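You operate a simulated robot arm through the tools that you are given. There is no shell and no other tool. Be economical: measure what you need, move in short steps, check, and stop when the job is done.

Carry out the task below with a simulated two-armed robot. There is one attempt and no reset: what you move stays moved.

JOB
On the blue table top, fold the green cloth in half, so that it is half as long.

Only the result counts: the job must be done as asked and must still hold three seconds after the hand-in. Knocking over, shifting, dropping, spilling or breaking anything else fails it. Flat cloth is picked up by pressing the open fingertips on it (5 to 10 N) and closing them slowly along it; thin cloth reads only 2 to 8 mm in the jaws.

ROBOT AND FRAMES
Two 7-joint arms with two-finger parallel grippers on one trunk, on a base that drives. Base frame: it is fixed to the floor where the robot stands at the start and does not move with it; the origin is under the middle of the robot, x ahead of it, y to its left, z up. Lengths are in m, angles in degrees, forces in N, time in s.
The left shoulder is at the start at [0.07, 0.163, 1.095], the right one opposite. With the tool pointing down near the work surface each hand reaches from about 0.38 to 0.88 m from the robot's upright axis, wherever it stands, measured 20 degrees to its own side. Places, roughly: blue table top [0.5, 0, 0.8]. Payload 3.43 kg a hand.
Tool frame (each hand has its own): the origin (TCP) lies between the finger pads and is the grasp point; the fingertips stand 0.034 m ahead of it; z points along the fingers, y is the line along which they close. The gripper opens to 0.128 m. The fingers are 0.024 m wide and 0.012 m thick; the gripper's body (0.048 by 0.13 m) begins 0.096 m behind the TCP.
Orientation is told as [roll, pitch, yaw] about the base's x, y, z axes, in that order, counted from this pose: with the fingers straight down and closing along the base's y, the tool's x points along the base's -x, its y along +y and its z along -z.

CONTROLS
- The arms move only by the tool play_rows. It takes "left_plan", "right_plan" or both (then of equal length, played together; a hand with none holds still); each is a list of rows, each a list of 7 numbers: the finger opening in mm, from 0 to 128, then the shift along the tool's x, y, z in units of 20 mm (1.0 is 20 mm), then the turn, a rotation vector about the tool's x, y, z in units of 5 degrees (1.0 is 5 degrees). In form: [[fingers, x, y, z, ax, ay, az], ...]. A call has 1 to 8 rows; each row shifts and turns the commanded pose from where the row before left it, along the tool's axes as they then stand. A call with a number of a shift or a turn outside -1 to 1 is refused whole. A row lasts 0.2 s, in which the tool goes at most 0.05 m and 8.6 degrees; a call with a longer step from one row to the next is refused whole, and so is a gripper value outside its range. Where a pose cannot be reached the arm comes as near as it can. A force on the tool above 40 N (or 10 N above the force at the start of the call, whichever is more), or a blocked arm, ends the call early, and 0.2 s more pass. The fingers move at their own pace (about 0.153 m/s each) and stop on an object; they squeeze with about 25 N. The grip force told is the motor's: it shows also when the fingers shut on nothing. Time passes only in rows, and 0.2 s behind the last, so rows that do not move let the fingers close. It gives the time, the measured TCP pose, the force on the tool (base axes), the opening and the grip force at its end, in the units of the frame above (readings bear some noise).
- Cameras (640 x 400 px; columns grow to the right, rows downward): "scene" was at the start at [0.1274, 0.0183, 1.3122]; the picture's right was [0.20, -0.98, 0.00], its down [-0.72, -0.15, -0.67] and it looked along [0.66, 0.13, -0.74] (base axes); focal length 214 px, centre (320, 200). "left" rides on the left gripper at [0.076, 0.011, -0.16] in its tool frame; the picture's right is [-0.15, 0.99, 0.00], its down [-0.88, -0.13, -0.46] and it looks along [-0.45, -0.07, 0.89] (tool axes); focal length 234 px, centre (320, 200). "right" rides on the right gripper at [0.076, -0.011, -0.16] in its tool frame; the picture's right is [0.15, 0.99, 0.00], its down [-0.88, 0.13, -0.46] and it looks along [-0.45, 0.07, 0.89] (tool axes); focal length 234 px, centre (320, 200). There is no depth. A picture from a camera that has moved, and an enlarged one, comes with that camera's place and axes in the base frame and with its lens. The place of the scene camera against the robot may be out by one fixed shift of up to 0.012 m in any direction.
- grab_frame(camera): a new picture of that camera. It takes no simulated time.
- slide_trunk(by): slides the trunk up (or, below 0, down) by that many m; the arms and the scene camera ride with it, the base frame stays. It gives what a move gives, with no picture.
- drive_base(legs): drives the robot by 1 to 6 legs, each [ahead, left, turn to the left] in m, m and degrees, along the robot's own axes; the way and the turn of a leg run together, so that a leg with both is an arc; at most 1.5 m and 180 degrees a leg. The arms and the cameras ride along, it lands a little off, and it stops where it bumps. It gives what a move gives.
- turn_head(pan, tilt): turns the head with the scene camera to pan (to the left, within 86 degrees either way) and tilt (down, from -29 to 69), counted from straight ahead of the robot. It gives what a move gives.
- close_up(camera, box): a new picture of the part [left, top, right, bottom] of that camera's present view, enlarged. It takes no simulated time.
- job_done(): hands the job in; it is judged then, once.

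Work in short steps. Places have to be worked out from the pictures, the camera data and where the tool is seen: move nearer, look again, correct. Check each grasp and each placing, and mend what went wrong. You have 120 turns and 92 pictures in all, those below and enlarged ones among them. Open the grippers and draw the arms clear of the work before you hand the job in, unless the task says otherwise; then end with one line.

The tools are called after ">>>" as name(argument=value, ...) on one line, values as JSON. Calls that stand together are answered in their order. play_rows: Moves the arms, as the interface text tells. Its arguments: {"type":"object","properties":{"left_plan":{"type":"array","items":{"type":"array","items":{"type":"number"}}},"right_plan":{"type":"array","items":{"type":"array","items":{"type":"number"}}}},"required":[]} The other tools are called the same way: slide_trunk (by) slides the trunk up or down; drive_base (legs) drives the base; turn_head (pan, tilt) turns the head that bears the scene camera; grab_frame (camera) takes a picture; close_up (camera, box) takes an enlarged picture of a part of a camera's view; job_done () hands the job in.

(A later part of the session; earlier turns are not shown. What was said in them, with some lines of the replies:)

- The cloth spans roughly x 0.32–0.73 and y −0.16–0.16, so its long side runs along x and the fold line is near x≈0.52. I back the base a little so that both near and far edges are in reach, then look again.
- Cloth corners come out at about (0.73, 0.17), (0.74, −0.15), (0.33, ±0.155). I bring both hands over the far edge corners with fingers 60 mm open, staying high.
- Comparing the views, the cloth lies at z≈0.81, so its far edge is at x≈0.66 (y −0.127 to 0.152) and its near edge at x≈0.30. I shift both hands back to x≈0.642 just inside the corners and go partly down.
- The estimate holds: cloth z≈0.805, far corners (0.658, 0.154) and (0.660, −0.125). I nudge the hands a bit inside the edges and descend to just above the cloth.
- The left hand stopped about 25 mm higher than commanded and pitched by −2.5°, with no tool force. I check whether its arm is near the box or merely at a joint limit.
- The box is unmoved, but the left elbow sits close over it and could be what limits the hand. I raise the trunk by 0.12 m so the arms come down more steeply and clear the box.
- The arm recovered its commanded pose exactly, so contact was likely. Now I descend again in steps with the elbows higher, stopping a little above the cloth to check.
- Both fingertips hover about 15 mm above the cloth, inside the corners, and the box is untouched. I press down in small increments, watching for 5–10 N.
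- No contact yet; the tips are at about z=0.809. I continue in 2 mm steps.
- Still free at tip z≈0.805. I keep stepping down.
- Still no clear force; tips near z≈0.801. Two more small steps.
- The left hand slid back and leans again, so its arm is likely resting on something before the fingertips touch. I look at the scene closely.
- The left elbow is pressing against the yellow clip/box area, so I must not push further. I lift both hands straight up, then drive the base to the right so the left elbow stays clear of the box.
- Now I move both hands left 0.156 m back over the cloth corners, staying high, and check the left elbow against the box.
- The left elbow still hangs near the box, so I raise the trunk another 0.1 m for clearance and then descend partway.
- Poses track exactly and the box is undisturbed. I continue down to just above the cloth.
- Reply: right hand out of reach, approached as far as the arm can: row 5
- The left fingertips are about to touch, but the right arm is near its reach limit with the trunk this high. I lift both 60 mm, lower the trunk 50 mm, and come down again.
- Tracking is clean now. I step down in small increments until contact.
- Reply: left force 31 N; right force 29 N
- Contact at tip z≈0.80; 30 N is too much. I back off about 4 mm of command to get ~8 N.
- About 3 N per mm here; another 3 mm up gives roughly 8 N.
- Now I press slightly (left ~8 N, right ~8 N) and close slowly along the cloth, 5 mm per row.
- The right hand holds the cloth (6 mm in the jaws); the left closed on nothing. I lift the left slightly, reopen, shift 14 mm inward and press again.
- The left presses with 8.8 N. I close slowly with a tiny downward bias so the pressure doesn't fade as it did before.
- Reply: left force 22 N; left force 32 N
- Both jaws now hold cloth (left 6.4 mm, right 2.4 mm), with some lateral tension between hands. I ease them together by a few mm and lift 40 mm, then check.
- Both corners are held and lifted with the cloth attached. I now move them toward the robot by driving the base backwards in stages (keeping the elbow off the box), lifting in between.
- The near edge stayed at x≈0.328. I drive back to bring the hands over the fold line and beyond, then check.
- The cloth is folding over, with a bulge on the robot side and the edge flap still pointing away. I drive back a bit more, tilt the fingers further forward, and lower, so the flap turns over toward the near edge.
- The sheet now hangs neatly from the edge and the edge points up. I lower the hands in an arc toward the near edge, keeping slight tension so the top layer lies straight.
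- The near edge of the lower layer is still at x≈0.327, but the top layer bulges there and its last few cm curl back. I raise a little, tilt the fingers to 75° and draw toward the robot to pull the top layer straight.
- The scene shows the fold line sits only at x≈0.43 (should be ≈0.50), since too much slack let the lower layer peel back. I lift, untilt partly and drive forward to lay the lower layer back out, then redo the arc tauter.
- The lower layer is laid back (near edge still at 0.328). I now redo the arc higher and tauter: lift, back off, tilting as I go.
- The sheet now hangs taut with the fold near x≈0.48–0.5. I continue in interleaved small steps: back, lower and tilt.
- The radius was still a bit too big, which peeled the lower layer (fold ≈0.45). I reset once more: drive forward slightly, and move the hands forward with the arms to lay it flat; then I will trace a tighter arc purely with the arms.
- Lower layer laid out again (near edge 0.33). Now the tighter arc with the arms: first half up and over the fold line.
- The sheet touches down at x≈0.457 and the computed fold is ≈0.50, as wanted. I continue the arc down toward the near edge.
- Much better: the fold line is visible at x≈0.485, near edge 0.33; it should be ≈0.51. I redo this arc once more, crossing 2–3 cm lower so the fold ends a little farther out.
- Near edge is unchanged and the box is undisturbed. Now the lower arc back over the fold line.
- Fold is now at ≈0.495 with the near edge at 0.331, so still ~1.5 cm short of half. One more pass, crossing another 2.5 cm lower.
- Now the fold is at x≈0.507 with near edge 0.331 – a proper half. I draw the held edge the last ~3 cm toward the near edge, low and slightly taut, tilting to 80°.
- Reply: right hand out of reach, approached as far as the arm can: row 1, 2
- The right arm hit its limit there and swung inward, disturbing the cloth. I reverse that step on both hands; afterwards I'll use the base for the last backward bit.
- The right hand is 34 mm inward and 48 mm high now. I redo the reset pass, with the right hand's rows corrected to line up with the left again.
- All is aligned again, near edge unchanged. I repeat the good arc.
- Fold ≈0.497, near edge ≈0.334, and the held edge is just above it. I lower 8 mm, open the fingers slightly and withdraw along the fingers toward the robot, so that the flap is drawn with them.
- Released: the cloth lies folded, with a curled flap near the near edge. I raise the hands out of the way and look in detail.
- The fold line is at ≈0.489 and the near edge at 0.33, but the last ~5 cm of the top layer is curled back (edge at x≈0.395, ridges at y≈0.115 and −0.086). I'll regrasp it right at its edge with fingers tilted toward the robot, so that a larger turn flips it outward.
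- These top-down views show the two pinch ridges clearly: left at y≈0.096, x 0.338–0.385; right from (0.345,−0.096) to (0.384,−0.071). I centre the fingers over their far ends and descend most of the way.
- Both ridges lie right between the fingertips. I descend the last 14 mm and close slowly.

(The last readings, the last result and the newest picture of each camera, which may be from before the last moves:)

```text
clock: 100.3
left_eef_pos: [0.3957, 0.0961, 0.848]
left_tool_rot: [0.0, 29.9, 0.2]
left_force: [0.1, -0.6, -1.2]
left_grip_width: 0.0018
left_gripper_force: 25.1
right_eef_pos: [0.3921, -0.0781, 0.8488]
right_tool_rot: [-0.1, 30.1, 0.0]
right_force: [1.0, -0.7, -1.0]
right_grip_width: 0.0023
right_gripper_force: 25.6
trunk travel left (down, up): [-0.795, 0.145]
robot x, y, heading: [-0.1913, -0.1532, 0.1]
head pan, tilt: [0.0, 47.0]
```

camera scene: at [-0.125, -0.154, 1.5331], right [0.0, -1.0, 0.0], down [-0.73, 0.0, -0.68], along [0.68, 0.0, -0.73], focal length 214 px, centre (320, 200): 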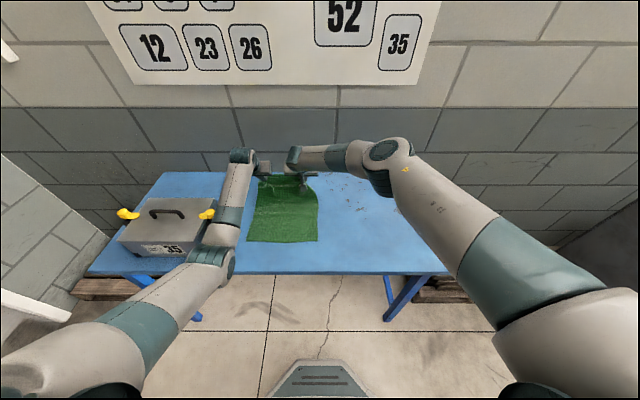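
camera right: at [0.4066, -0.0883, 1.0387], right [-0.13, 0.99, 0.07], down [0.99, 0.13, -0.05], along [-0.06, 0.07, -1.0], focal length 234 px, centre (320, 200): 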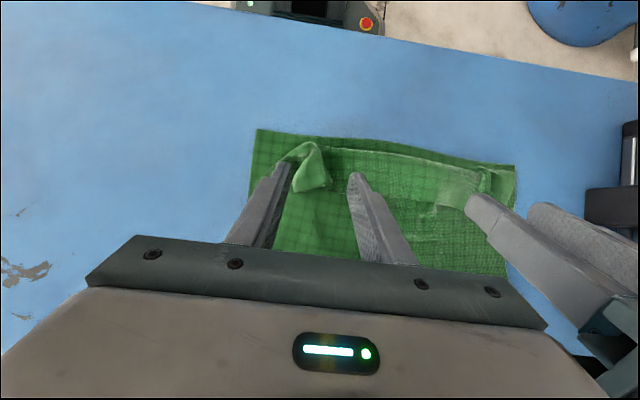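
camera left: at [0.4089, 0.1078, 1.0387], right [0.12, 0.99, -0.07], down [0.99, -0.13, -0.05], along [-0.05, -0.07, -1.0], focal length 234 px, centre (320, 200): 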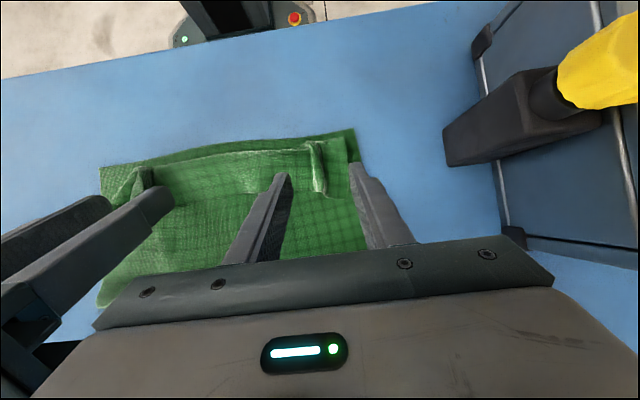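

Both hands hold about 2 mm of cloth. I lift 4 cm and check.

>>> play_rows(left_plan=[[0, 0.33, 0, -0.58, 0, 0, 0], [0, 0.33, 0, -0.58, 0, 0, 0], [0, 0.33, 0, -0.58, 0, 0, 0], [0, 0, 0, 0, 0, 0, 0]], right_plan=[[0, 0.33, 0, -0.58, 0, 0, 0], [0, 0.33, 0, -0.58, 0, 0, 0], [0, 0.33, 0, -0.58, 0, 0, 0], [0, 0, 0, 0, 0, 0, 0]])

>>> grab_frame(camera="left")

>>> grab_frame(camera="right")

```text
clock: 101.3
left_eef_pos: [0.3961, 0.0958, 0.887]
left_tool_rot: [-0.1, 29.9, 0.3]
left_force: [-0.1, -0.7, 0.0]
left_grip_width: 0.0018
left_gripper_force: 24.8
right_eef_pos: [0.393, -0.0782, 0.8896]
right_tool_rot: [-0.1, 30.1, 0.0]
right_force: [0.3, -0.4, 0.5]
right_grip_width: 0.0026
right_gripper_force: 25.5
trunk travel left (down, up): [-0.795, 0.145]
robot x, y, heading: [-0.1847, -0.1572, 0.1]
head pan, tilt: [0.0, 47.0]
```

```text
17 pictures are left
camera left: at [0.4092, 0.1074, 1.0634], right [0.12, 0.99, -0.07], down [0.99, -0.13, -0.05], along [-0.05, -0.07, -1.0], focal length 234 px, centre (320, 200)
```

left: 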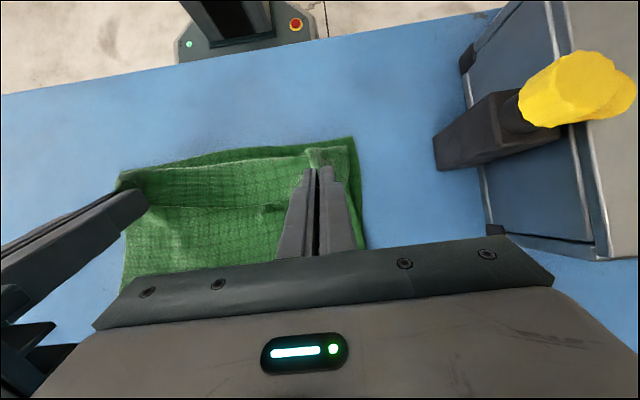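

```text
16 pictures are left
camera right: at [0.4071, -0.0891, 1.0652], right [-0.13, 0.99, 0.07], down [0.99, 0.13, -0.05], along [-0.06, 0.07, -1.0], focal length 234 px, centre (320, 200)
```

right: 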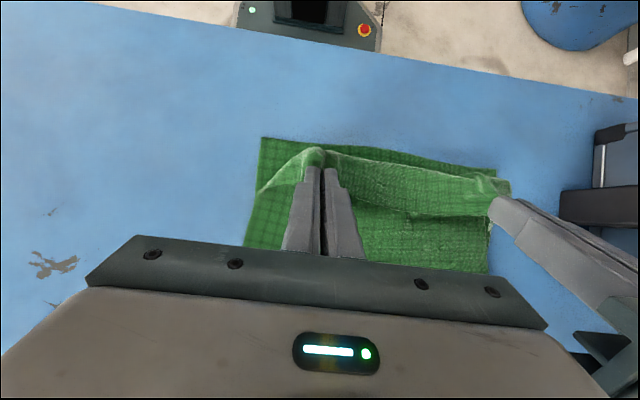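

Both grips hold nicely. I now rotate to fingers-down while lifting, then go forward (base + arms) to lay out the lower layer once more.

>>> play_rows(left_plan=[[0, 0.19, 0, -0.333, 0, -1, 0], [0, 0.163, 0, -0.349, 0, -1, 0], [0, 0.13, 0, -0.362, 0, -1, 0], [0, 0.1, 0, -0.372, 0, -1, 0], [0, 0.067, 0, -0.379, 0, -1, 0], [0, 0.033, 0, -0.384, 0, -1, 0], [0, 0, 0, 0, 0, 0, 0]], right_plan=[[0, 0.19, 0, -0.333, 0, -1, 0], [0, 0.163, 0, -0.349, 0, -1, 0], [0, 0.13, 0, -0.362, 0, -1, 0], [0, 0.1, 0, -0.372, 0, -1, 0], [0, 0.067, 0, -0.379, 0, -1, 0], [0, 0.033, 0, -0.384, 0, -1, 0], [0, 0, 0, 0, 0, 0, 0]])

>>> drive_base(legs=[[0.12, 0, 0]])

>>> play_rows(left_plan=[[0, -1, 0, 0, 0, 0, 0], [0, -1, 0, 0, 0, 0, 0], [0, -1, 0, 0, 0, 0, 0], [0, -1, 0, 0, 0, 0, 0], [0, 0, 0, 0, 0, 0, 0]], right_plan=[[0, -1, 0, 0, 0, 0, 0], [0, -1, 0, 0, 0, 0, 0], [0, -1, 0, 0, 0, 0, 0], [0, -1, 0, 0, 0, 0, 0], [0, 0, 0, 0, 0, 0, 0]])

>>> grab_frame(camera="scene")

```text
clock: 102.9
left_eef_pos: [0.396, 0.0956, 0.9349]
left_tool_rot: [0.1, 0.0, 0.2]
left_force: [0.6, -0.1, -0.4]
left_grip_width: 0.0018
left_gripper_force: 25.0
right_eef_pos: [0.3946, -0.0785, 0.9356]
right_tool_rot: [-0.1, 0.0, -0.1]
right_force: [1.0, -0.6, -0.5]
right_grip_width: 0.0024
right_gripper_force: 24.5
trunk travel left (down, up): [-0.795, 0.145]
robot x, y, heading: [-0.1884, -0.1555, 0.4]
head pan, tilt: [0.0, 47.0]
```

```text
clock: 104.1
left_eef_pos: [0.5111, 0.0991, 0.9347]
left_tool_rot: [0.0, 0.0, 0.5]
left_force: [0.4, 0.0, -0.1]
left_grip_width: 0.0018
left_gripper_force: 25.1
right_eef_pos: [0.5105, -0.0755, 0.937]
right_tool_rot: [-0.2, 0.1, 0.3]
right_force: [0.6, 0.4, 0.3]
right_grip_width: 0.0026
right_gripper_force: 25.2
trunk travel left (down, up): [-0.795, 0.145]
robot x, y, heading: [-0.0673, -0.1592, 0.3]
head pan, tilt: [0.0, 47.0]
```

```text
clock: 105.3
left_eef_pos: [0.592, 0.0999, 0.9349]
left_tool_rot: [0.0, 0.0, 0.5]
left_force: [-0.4, -0.2, -1.0]
left_grip_width: 0.0019
left_gripper_force: 25.4
right_eef_pos: [0.5909, -0.0744, 0.9345]
right_tool_rot: [-0.1, 0.2, 0.4]
right_force: [-0.2, -0.2, -0.2]
right_grip_width: 0.0021
right_gripper_force: 24.8
trunk travel left (down, up): [-0.795, 0.145]
robot x, y, heading: [-0.0658, -0.1531, 0.6]
head pan, tilt: [0.0, 47.0]
```

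```text
15 pictures are left
camera scene: at [0.0605, -0.1522, 1.5331], right [0.01, -1.0, 0.0], down [-0.73, -0.01, -0.68], along [0.68, 0.01, -0.73], focal length 214 px, centre (320, 200)
```

scene: 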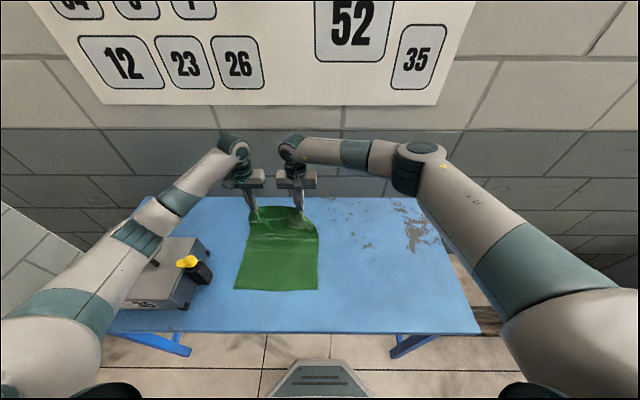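

Laid out again with near edge at ≈0.333. Now I tilt to 35° and drive back 0.19 at this height.

>>> play_rows(left_plan=[[0, 0, 0, 0, 0, -1, 0], [0, 0, 0, 0, 0, -1, 0], [0, 0, 0, 0, 0, -1, 0], [0, 0, 0, 0, 0, -1, 0], [0, 0, 0, 0, 0, -1, 0], [0, 0, 0, 0, 0, -1, 0], [0, 0, 0, 0, 0, -1, 0]], right_plan=[[0, 0, 0, 0, 0, -1, 0], [0, 0, 0, 0, 0, -1, 0], [0, 0, 0, 0, 0, -1, 0], [0, 0, 0, 0, 0, -1, 0], [0, 0, 0, 0, 0, -1, 0], [0, 0, 0, 0, 0, -1, 0], [0, 0, 0, 0, 0, -1, 0]])

>>> drive_base(legs=[[-0.19, 0, 0]])

>>> play_rows(left_plan=[[0, 0.71, 0, 0.305, 0, -1, 0], [0, 0.734, 0, 0.241, 0, -1, 0], [0, 0.753, 0, 0.177, 0, -1, 0], [0, 0.765, 0, 0.11, 0, -1, 0], [0, 0.771, 0, 0.044, 0, -1, 0], [0, 0.772, 0, -0.024, 0, -1, 0], [0, 0.767, 0, -0.091, 0, -1, 0], [0, 0, 0, 0, 0, 0, 0]], right_plan=[[0, 0.71, 0, 0.305, 0, -1, 0], [0, 0.734, 0, 0.241, 0, -1, 0], [0, 0.753, 0, 0.177, 0, -1, 0], [0, 0.765, 0, 0.11, 0, -1, 0], [0, 0.771, 0, 0.044, 0, -1, 0], [0, 0.772, 0, -0.024, 0, -1, 0], [0, 0.767, 0, -0.091, 0, -1, 0], [0, 0, 0, 0, 0, 0, 0]])

>>> close_up(camera="scene", box=[200, 140, 360, 260])

```text
clock: 106.9
left_eef_pos: [0.5911, 0.099, 0.9358]
left_tool_rot: [-0.2, -35.1, 0.4]
left_force: [1.2, -0.9, -0.6]
left_grip_width: 0.002
left_gripper_force: 24.9
right_eef_pos: [0.5914, -0.0747, 0.9369]
right_tool_rot: [-0.1, -34.9, 0.4]
right_force: [0.2, 0.4, -1.0]
right_grip_width: 0.0023
right_gripper_force: 24.3
trunk travel left (down, up): [-0.795, 0.145]
robot x, y, heading: [-0.0692, -0.1569, 0.4]
head pan, tilt: [0.0, 47.0]
```

```text
clock: 108.5
left_eef_pos: [0.4055, 0.0965, 0.9333]
left_tool_rot: [0.1, -35.0, 0.6]
left_force: [0.5, -0.2, -0.2]
left_grip_width: 0.0016
left_gripper_force: 24.2
right_eef_pos: [0.4032, -0.0749, 0.9358]
right_tool_rot: [0.0, -35.0, 0.4]
right_force: [-0.4, 0.6, 0.0]
right_grip_width: 0.0022
right_gripper_force: 25.2
trunk travel left (down, up): [-0.795, 0.145]
robot x, y, heading: [-0.2556, -0.1577, 0.2]
head pan, tilt: [0.0, 47.0]
```

```text
clock: 110.3
left_eef_pos: [0.3479, 0.0952, 0.8439]
left_tool_rot: [0.0, -70.0, 0.4]
left_force: [0.6, 0.3, 0.0]
left_grip_width: 0.002
left_gripper_force: 24.9
right_eef_pos: [0.3475, -0.0777, 0.8442]
right_tool_rot: [-0.2, -70.0, 0.3]
right_force: [0.8, 0.0, -0.3]
right_grip_width: 0.0025
right_gripper_force: 25.0
trunk travel left (down, up): [-0.795, 0.145]
robot x, y, heading: [-0.2572, -0.1572, 0.6]
head pan, tilt: [0.0, 47.0]
```

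```text
3.33 times, centred on (280, 200) of scene
camera zoom: at [-0.1267, -0.1539, 1.533], right [0.01, -1.0, 0.0], down [-0.73, -0.01, -0.68], along [0.68, 0.01, -0.73], focal length 715 px, centre (453, 200)
```

zoom: 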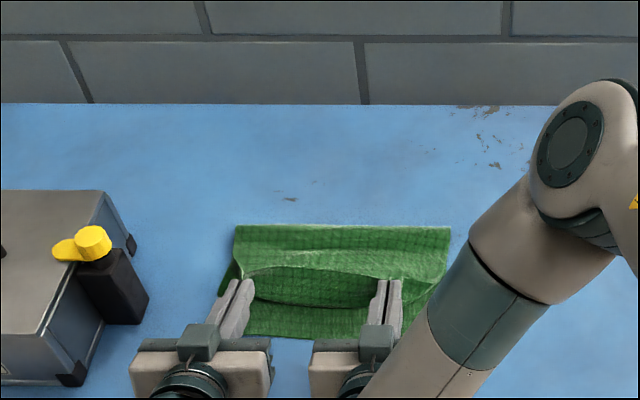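

Fold at ≈0.508 and near edge 0.332: a proper half. I check the flap's direction from the right hand's camera before the last backward bit.

>>> drive_base(legs=[[-0.035, 0, 0]])

>>> grab_frame(camera="right")

>>> close_up(camera="scene", box=[230, 170, 330, 235])

```text
clock: 111.1
left_eef_pos: [0.3159, 0.0963, 0.8414]
left_tool_rot: [-0.1, -69.9, 0.4]
left_force: [-0.5, 0.4, -0.3]
left_grip_width: 0.0016
left_gripper_force: 25.2
right_eef_pos: [0.3153, -0.0778, 0.8422]
right_tool_rot: [-0.2, -69.7, 0.4]
right_force: [0.0, -0.3, -0.6]
right_grip_width: 0.0024
right_gripper_force: 24.7
trunk travel left (down, up): [-0.795, 0.145]
robot x, y, heading: [-0.2901, -0.157, 0.2]
head pan, tilt: [0.0, 47.0]
```

```text
13 pictures are left
camera right: at [0.1393, -0.0895, 0.8269], right [-0.05, 0.99, -0.14], down [-0.12, 0.13, 0.98], along [0.99, 0.07, 0.12], focal length 234 px, centre (320, 200)
```

right: 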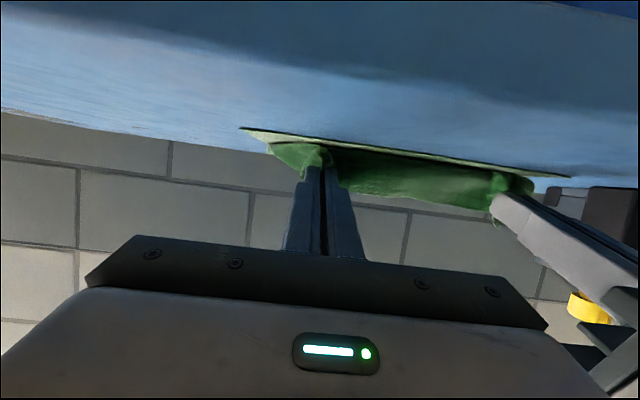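

```text
6.15 times, centred on (280, 202) of scene
camera zoom: at [-0.158, -0.154, 1.5327], right [0.01, -1.0, 0.0], down [-0.73, -0.01, -0.68], along [0.68, 0.01, -0.73], focal length 1320 px, centre (566, 185)
```

zoom: 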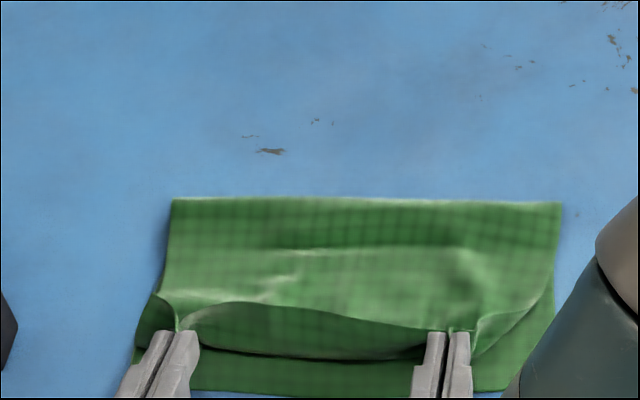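

The sheet still rises at x≈0.367 with the last ~4 cm standing. I draw back another 3 cm so the top layer is pulled flat to the near edge, lower slightly and check.

>>> drive_base(legs=[[-0.03, 0, 0]])

>>> play_rows(left_plan=[[0, 0.376, 0, 0.137, 0, -1, 0], [0, 0.15, 0, 0, 0, -1, 0], [0, 0, 0, 0, 0, 0, 0]], right_plan=[[0, 0.376, 0, 0.137, 0, -1, 0], [0, 0.15, 0, 0, 0, -1, 0], [0, 0, 0, 0, 0, 0, 0]])

>>> close_up(camera="scene", box=[230, 160, 330, 225])

```text
clock: 112.0
left_eef_pos: [0.288, 0.0967, 0.8415]
left_tool_rot: [0.0, -69.9, 0.6]
left_force: [-0.7, 0.1, -1.0]
left_grip_width: 0.002
left_gripper_force: 25.0
right_eef_pos: [0.2872, -0.077, 0.8434]
right_tool_rot: [-0.2, -69.9, 0.5]
right_force: [0.8, 0.5, -0.4]
right_grip_width: 0.0023
right_gripper_force: 24.4
trunk travel left (down, up): [-0.795, 0.145]
robot x, y, heading: [-0.3183, -0.1568, 0.2]
head pan, tilt: [0.0, 47.0]
```

```text
clock: 112.8
left_eef_pos: [0.2844, 0.0957, 0.8327]
left_tool_rot: [-0.1, -80.1, 0.6]
left_force: [0.6, 0.1, -0.3]
left_grip_width: 0.0017
left_gripper_force: 24.6
right_eef_pos: [0.2803, -0.0468, 0.8775]
right_tool_rot: [-1.7, -79.0, 0.6]
right_force: [-0.3, 0.3, 0.1]
right_grip_width: 0.0025
right_gripper_force: 24.9
right hand out of reach, approached as far as the arm can: row 1, 2
trunk travel left (down, up): [-0.795, 0.145]
robot x, y, heading: [-0.3174, -0.1596, 0.6]
head pan, tilt: [0.0, 47.0]
```

```text
6.15 times, centred on (280, 192) of scene
camera zoom: at [-0.1896, -0.1544, 1.5331], right [0.01, -1.0, 0.0], down [-0.73, -0.01, -0.68], along [0.68, 0.01, -0.73], focal length 1320 px, centre (566, 246)
```

zoom: 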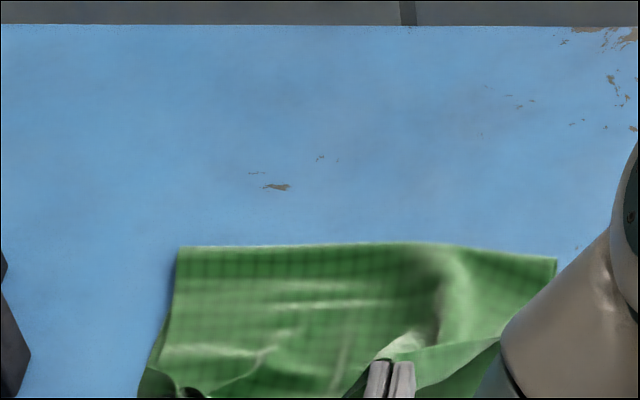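

The right arm can't tilt past 70° there and swung inward again. I tilt it back to 70° and bring it back outward and down, while the left stays.

>>> play_rows(right_plan=[[0, 0, -0.2, 0, 0, 1, 0], [0, 0, -0.3, 0, 0, 1, 0], [0, 0.63, -0.34, 0.3, 0, 0, 0], [0, 0.63, -0.33, 0.3, 0, 0, 0], [0, 0.6, -0.33, 0.3, 0, 0, 0], [0, 0, 0, 0, 0, 0, 0]])

>>> close_up(camera="scene", box=[210, 160, 350, 245])

```text
clock: 114.2
left_eef_pos: [0.2848, 0.0977, 0.8327]
left_tool_rot: [-0.2, -80.1, 0.6]
left_force: [-0.5, -0.6, -0.3]
left_grip_width: 0.0017
left_gripper_force: 24.7
right_eef_pos: [0.2844, -0.074, 0.8388]
right_tool_rot: [-0.3, -70.1, 0.5]
right_force: [0.0, -0.1, 0.4]
right_grip_width: 0.0029
right_gripper_force: 25.0
trunk travel left (down, up): [-0.795, 0.145]
robot x, y, heading: [-0.3214, -0.1556, 0.7]
head pan, tilt: [0.0, 47.0]
```

```text
4.57 times, centred on (280, 202) of scene
camera zoom: at [-0.1901, -0.1538, 1.5331], right [0.01, -1.0, 0.0], down [-0.73, -0.01, -0.68], along [0.68, 0.0, -0.73], focal length 980 px, centre (503, 189)
```

zoom: 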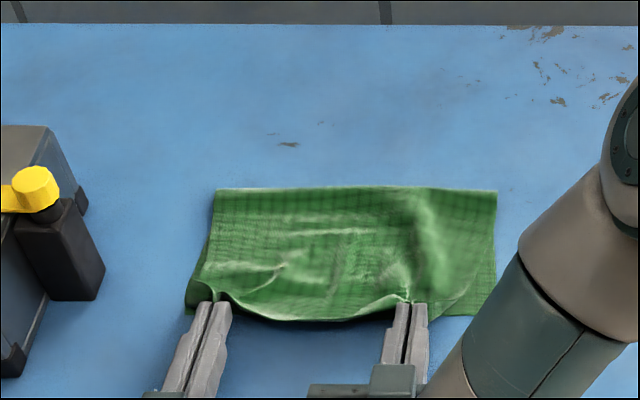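

Excellent – the edge has flipped over and now lies along the near edge (x≈0.33), fold at ≈0.493. I release gently and withdraw along the fingers.

>>> play_rows(left_plan=[[5, 0, 0, 0, 0, 0, 0], [10, 0, 0, 0, 0, 0, 0], [18, 0, 0, 0, 0, 0, 0], [18, 0, 0, -0.4, 0, 0, 0], [18, 0, 0, -0.8, 0, 0, 0], [18, 0, 0, -0.9, 0, 0, 0], [18, 0, 0, 0, 0, 0, 0]], right_plan=[[5, 0, 0, 0, 0, 0, 0], [10, 0, 0, 0, 0, 0, 0], [18, 0, 0, 0, 0, 0, 0], [18, 0, 0, -0.4, 0, 0, 0], [18, 0, 0, -0.8, 0, 0, 0], [18, 0, 0, -0.9, 0, 0, 0], [18, 0, 0, 0, 0, 0, 0]])

>>> close_up(camera="scene", box=[210, 160, 350, 245])

```text
clock: 115.8
left_eef_pos: [0.2455, 0.0943, 0.8394]
left_tool_rot: [0.1, -80.1, 0.5]
left_force: [1.1, -0.1, 0.0]
left_grip_width: 0.0181
left_gripper_force: 0.1
right_eef_pos: [0.2438, -0.0769, 0.854]
right_tool_rot: [-0.2, -69.9, 0.3]
right_force: [-0.8, 0.8, 0.2]
right_grip_width: 0.0181
right_gripper_force: 0.0
trunk travel left (down, up): [-0.795, 0.145]
robot x, y, heading: [-0.3192, -0.1586, 0.3]
head pan, tilt: [0.0, 47.0]
```

```text
4.57 times, centred on (280, 202) of scene
camera zoom: at [-0.189, -0.1544, 1.533], right [0.01, -1.0, 0.0], down [-0.73, -0.01, -0.68], along [0.68, 0.01, -0.73], focal length 980 px, centre (503, 189)
```

zoom: 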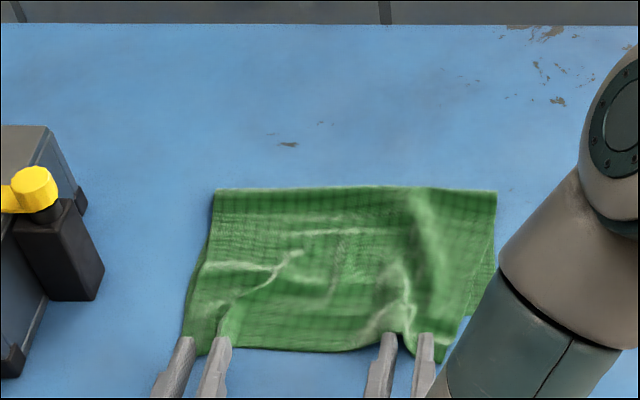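

The top layer dropped flat, its edge at x≈0.30, with no curl left. I withdraw fully, raise the hands, and drive back a bit for a clean look.

>>> play_rows(left_plan=[[18, 0, 0, -0.9, 0, 0, 0], [18, -0.3, 0, -0.9, 0, 0, 0], [18, -0.8, 0, -0.6, 0, 0, 0], [18, -0.9, 0, 0, 0, 1, 0], [18, -0.9, 0, 0, 0, 1, 0], [18, -0.9, 0, 0, 0, 1, 0], [18, -0.9, 0, 0, 0, 1, 0], [18, 0, 0, 0, 0, 0, 0]], right_plan=[[18, 0, 0, -0.9, 0, 0, 0], [18, -0.3, 0, -0.6, 0, 0, 0], [18, -0.8, -0.3, -0.2, 0, 0, 0], [18, -0.9, -0.5, 0, 0, 1, 0], [18, -0.9, -0.5, 0, 0, 1, 0], [18, -0.9, -0.5, 0, 0, 1, 0], [18, -0.9, -0.5, 0, 0, 1, 0], [18, 0, 0, 0, 0, 0, 0]])

>>> drive_base(legs=[[-0.12, 0, 0]])

>>> close_up(camera="scene", box=[140, 130, 360, 260])

```text
clock: 117.6
left_eef_pos: [0.2219, 0.0967, 0.9405]
left_tool_rot: [-0.1, -60.2, 0.5]
left_force: [1.2, 0.3, 0.1]
left_grip_width: 0.0178
left_gripper_force: 0.2
right_eef_pos: [0.252, -0.1208, 0.9485]
right_tool_rot: [-0.2, -50.0, 0.3]
right_force: [-1.0, -0.1, -0.5]
right_grip_width: 0.0177
right_gripper_force: 0.0
trunk travel left (down, up): [-0.795, 0.145]
robot x, y, heading: [-0.32, -0.1586, 0.4]
head pan, tilt: [0.0, 47.0]
```

```text
clock: 118.8
left_eef_pos: [0.0983, 0.0978, 0.9388]
left_tool_rot: [0.1, -60.0, 0.6]
left_force: [0.6, 0.6, 0.7]
left_grip_width: 0.0178
left_gripper_force: 0.1
right_eef_pos: [0.1302, -0.1214, 0.9485]
right_tool_rot: [0.0, -49.9, 0.3]
right_force: [0.6, 0.1, 0.1]
right_grip_width: 0.0182
right_gripper_force: 0.1
trunk travel left (down, up): [-0.795, 0.145]
robot x, y, heading: [-0.4437, -0.1603, 0.5]
head pan, tilt: [0.0, 47.0]
```

```text
2.91 times, centred on (250, 195) of scene
camera zoom: at [-0.3121, -0.155, 1.5329], right [0.01, -1.0, 0.0], down [-0.73, -0.01, -0.68], along [0.68, 0.01, -0.73], focal length 624 px, centre (524, 214)
```

zoom: 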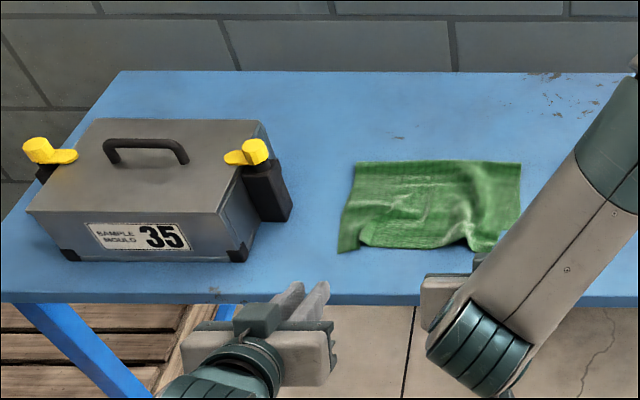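

The cloth lies folded in half and the box stands untouched. I move the right arm aside and take a close look for final judgement.

>>> play_rows(right_plan=[[18, -0.3, -1, 0, 0, 0, 0], [18, -0.3, -1, 0, 0, 0, 0], [18, -0.3, -1, 0, 0, 0, 0], [18, 0, -1, 0, 0, 0, 0], [18, 0, -1, 0, 0, 0, 0], [18, 0, -1, 0, 0, 0, 0]])

>>> close_up(camera="scene", box=[240, 165, 340, 228])

```text
clock: 120.2
left_eef_pos: [0.1, 0.0963, 0.9391]
left_tool_rot: [0.1, -60.0, 0.4]
left_force: [0.0, -0.5, 0.8]
left_grip_width: 0.0182
left_gripper_force: 0.0
right_eef_pos: [0.1428, -0.2437, 0.9616]
right_tool_rot: [0.0, -50.0, 0.4]
right_force: [-0.2, 0.8, 0.7]
right_grip_width: 0.0181
right_gripper_force: 0.0
trunk travel left (down, up): [-0.795, 0.145]
robot x, y, heading: [-0.4443, -0.1554, 0.8]
head pan, tilt: [0.0, 47.0]
```

```text
6.35 times, centred on (290, 196) of scene
camera zoom: at [-0.313, -0.1566, 1.5331], right [0.01, -1.0, 0.0], down [-0.73, -0.01, -0.68], along [0.68, 0.01, -0.73], focal length 1362 px, centre (510, 222)
```

zoom: 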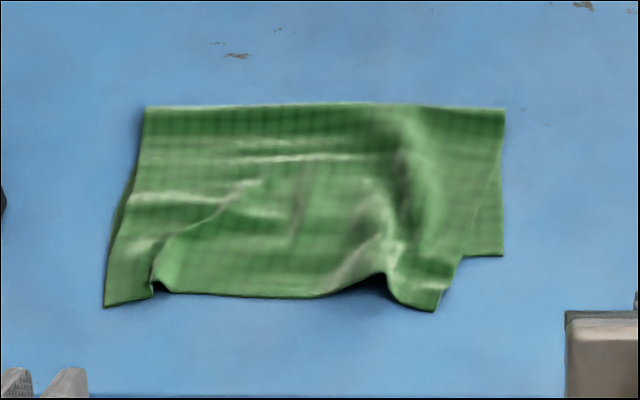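

The fold line is at x≈0.495 and the edges lie at x≈0.30–0.34, so the footprint is about half the original 0.36 m, and the box is undisturbed. I open the grippers fully, clear of the table, before handing in.

>>> play_rows(left_plan=[[100, 0, 0, -0.5, 0, 0, 0], [120, 0, 0, 0, 0, 0, 0], [120, 0, 0, 0, 0, 0, 0]], right_plan=[[100, 0, 0, -0.5, 0, 0, 0], [120, 0, 0, 0, 0, 0, 0], [120, 0, 0, 0, 0, 0, 0]])

>>> job_done()

```text
clock: 121.0
left_eef_pos: [0.0894, 0.0976, 0.9433]
left_tool_rot: [0.0, -60.1, 0.6]
left_force: [-0.6, 0.3, 0.0]
left_grip_width: 0.12
left_gripper_force: 0.0
right_eef_pos: [0.1342, -0.2418, 0.9686]
right_tool_rot: [-0.1, -49.9, 0.4]
right_force: [-0.1, -0.6, 0.1]
right_grip_width: 0.1201
right_gripper_force: 0.0
trunk travel left (down, up): [-0.795, 0.145]
robot x, y, heading: [-0.4408, -0.1593, 0.9]
head pan, tilt: [0.0, 47.0]
```

```text
The job is handed in.
```

The green cloth is folded to about 0.20 m, just over half its original 0.36 m; the top edge overhangs the lower by about 4 cm and a wrinkle remains, the left elbow pressed the box early on without visibly moving it, and the job is handed in.
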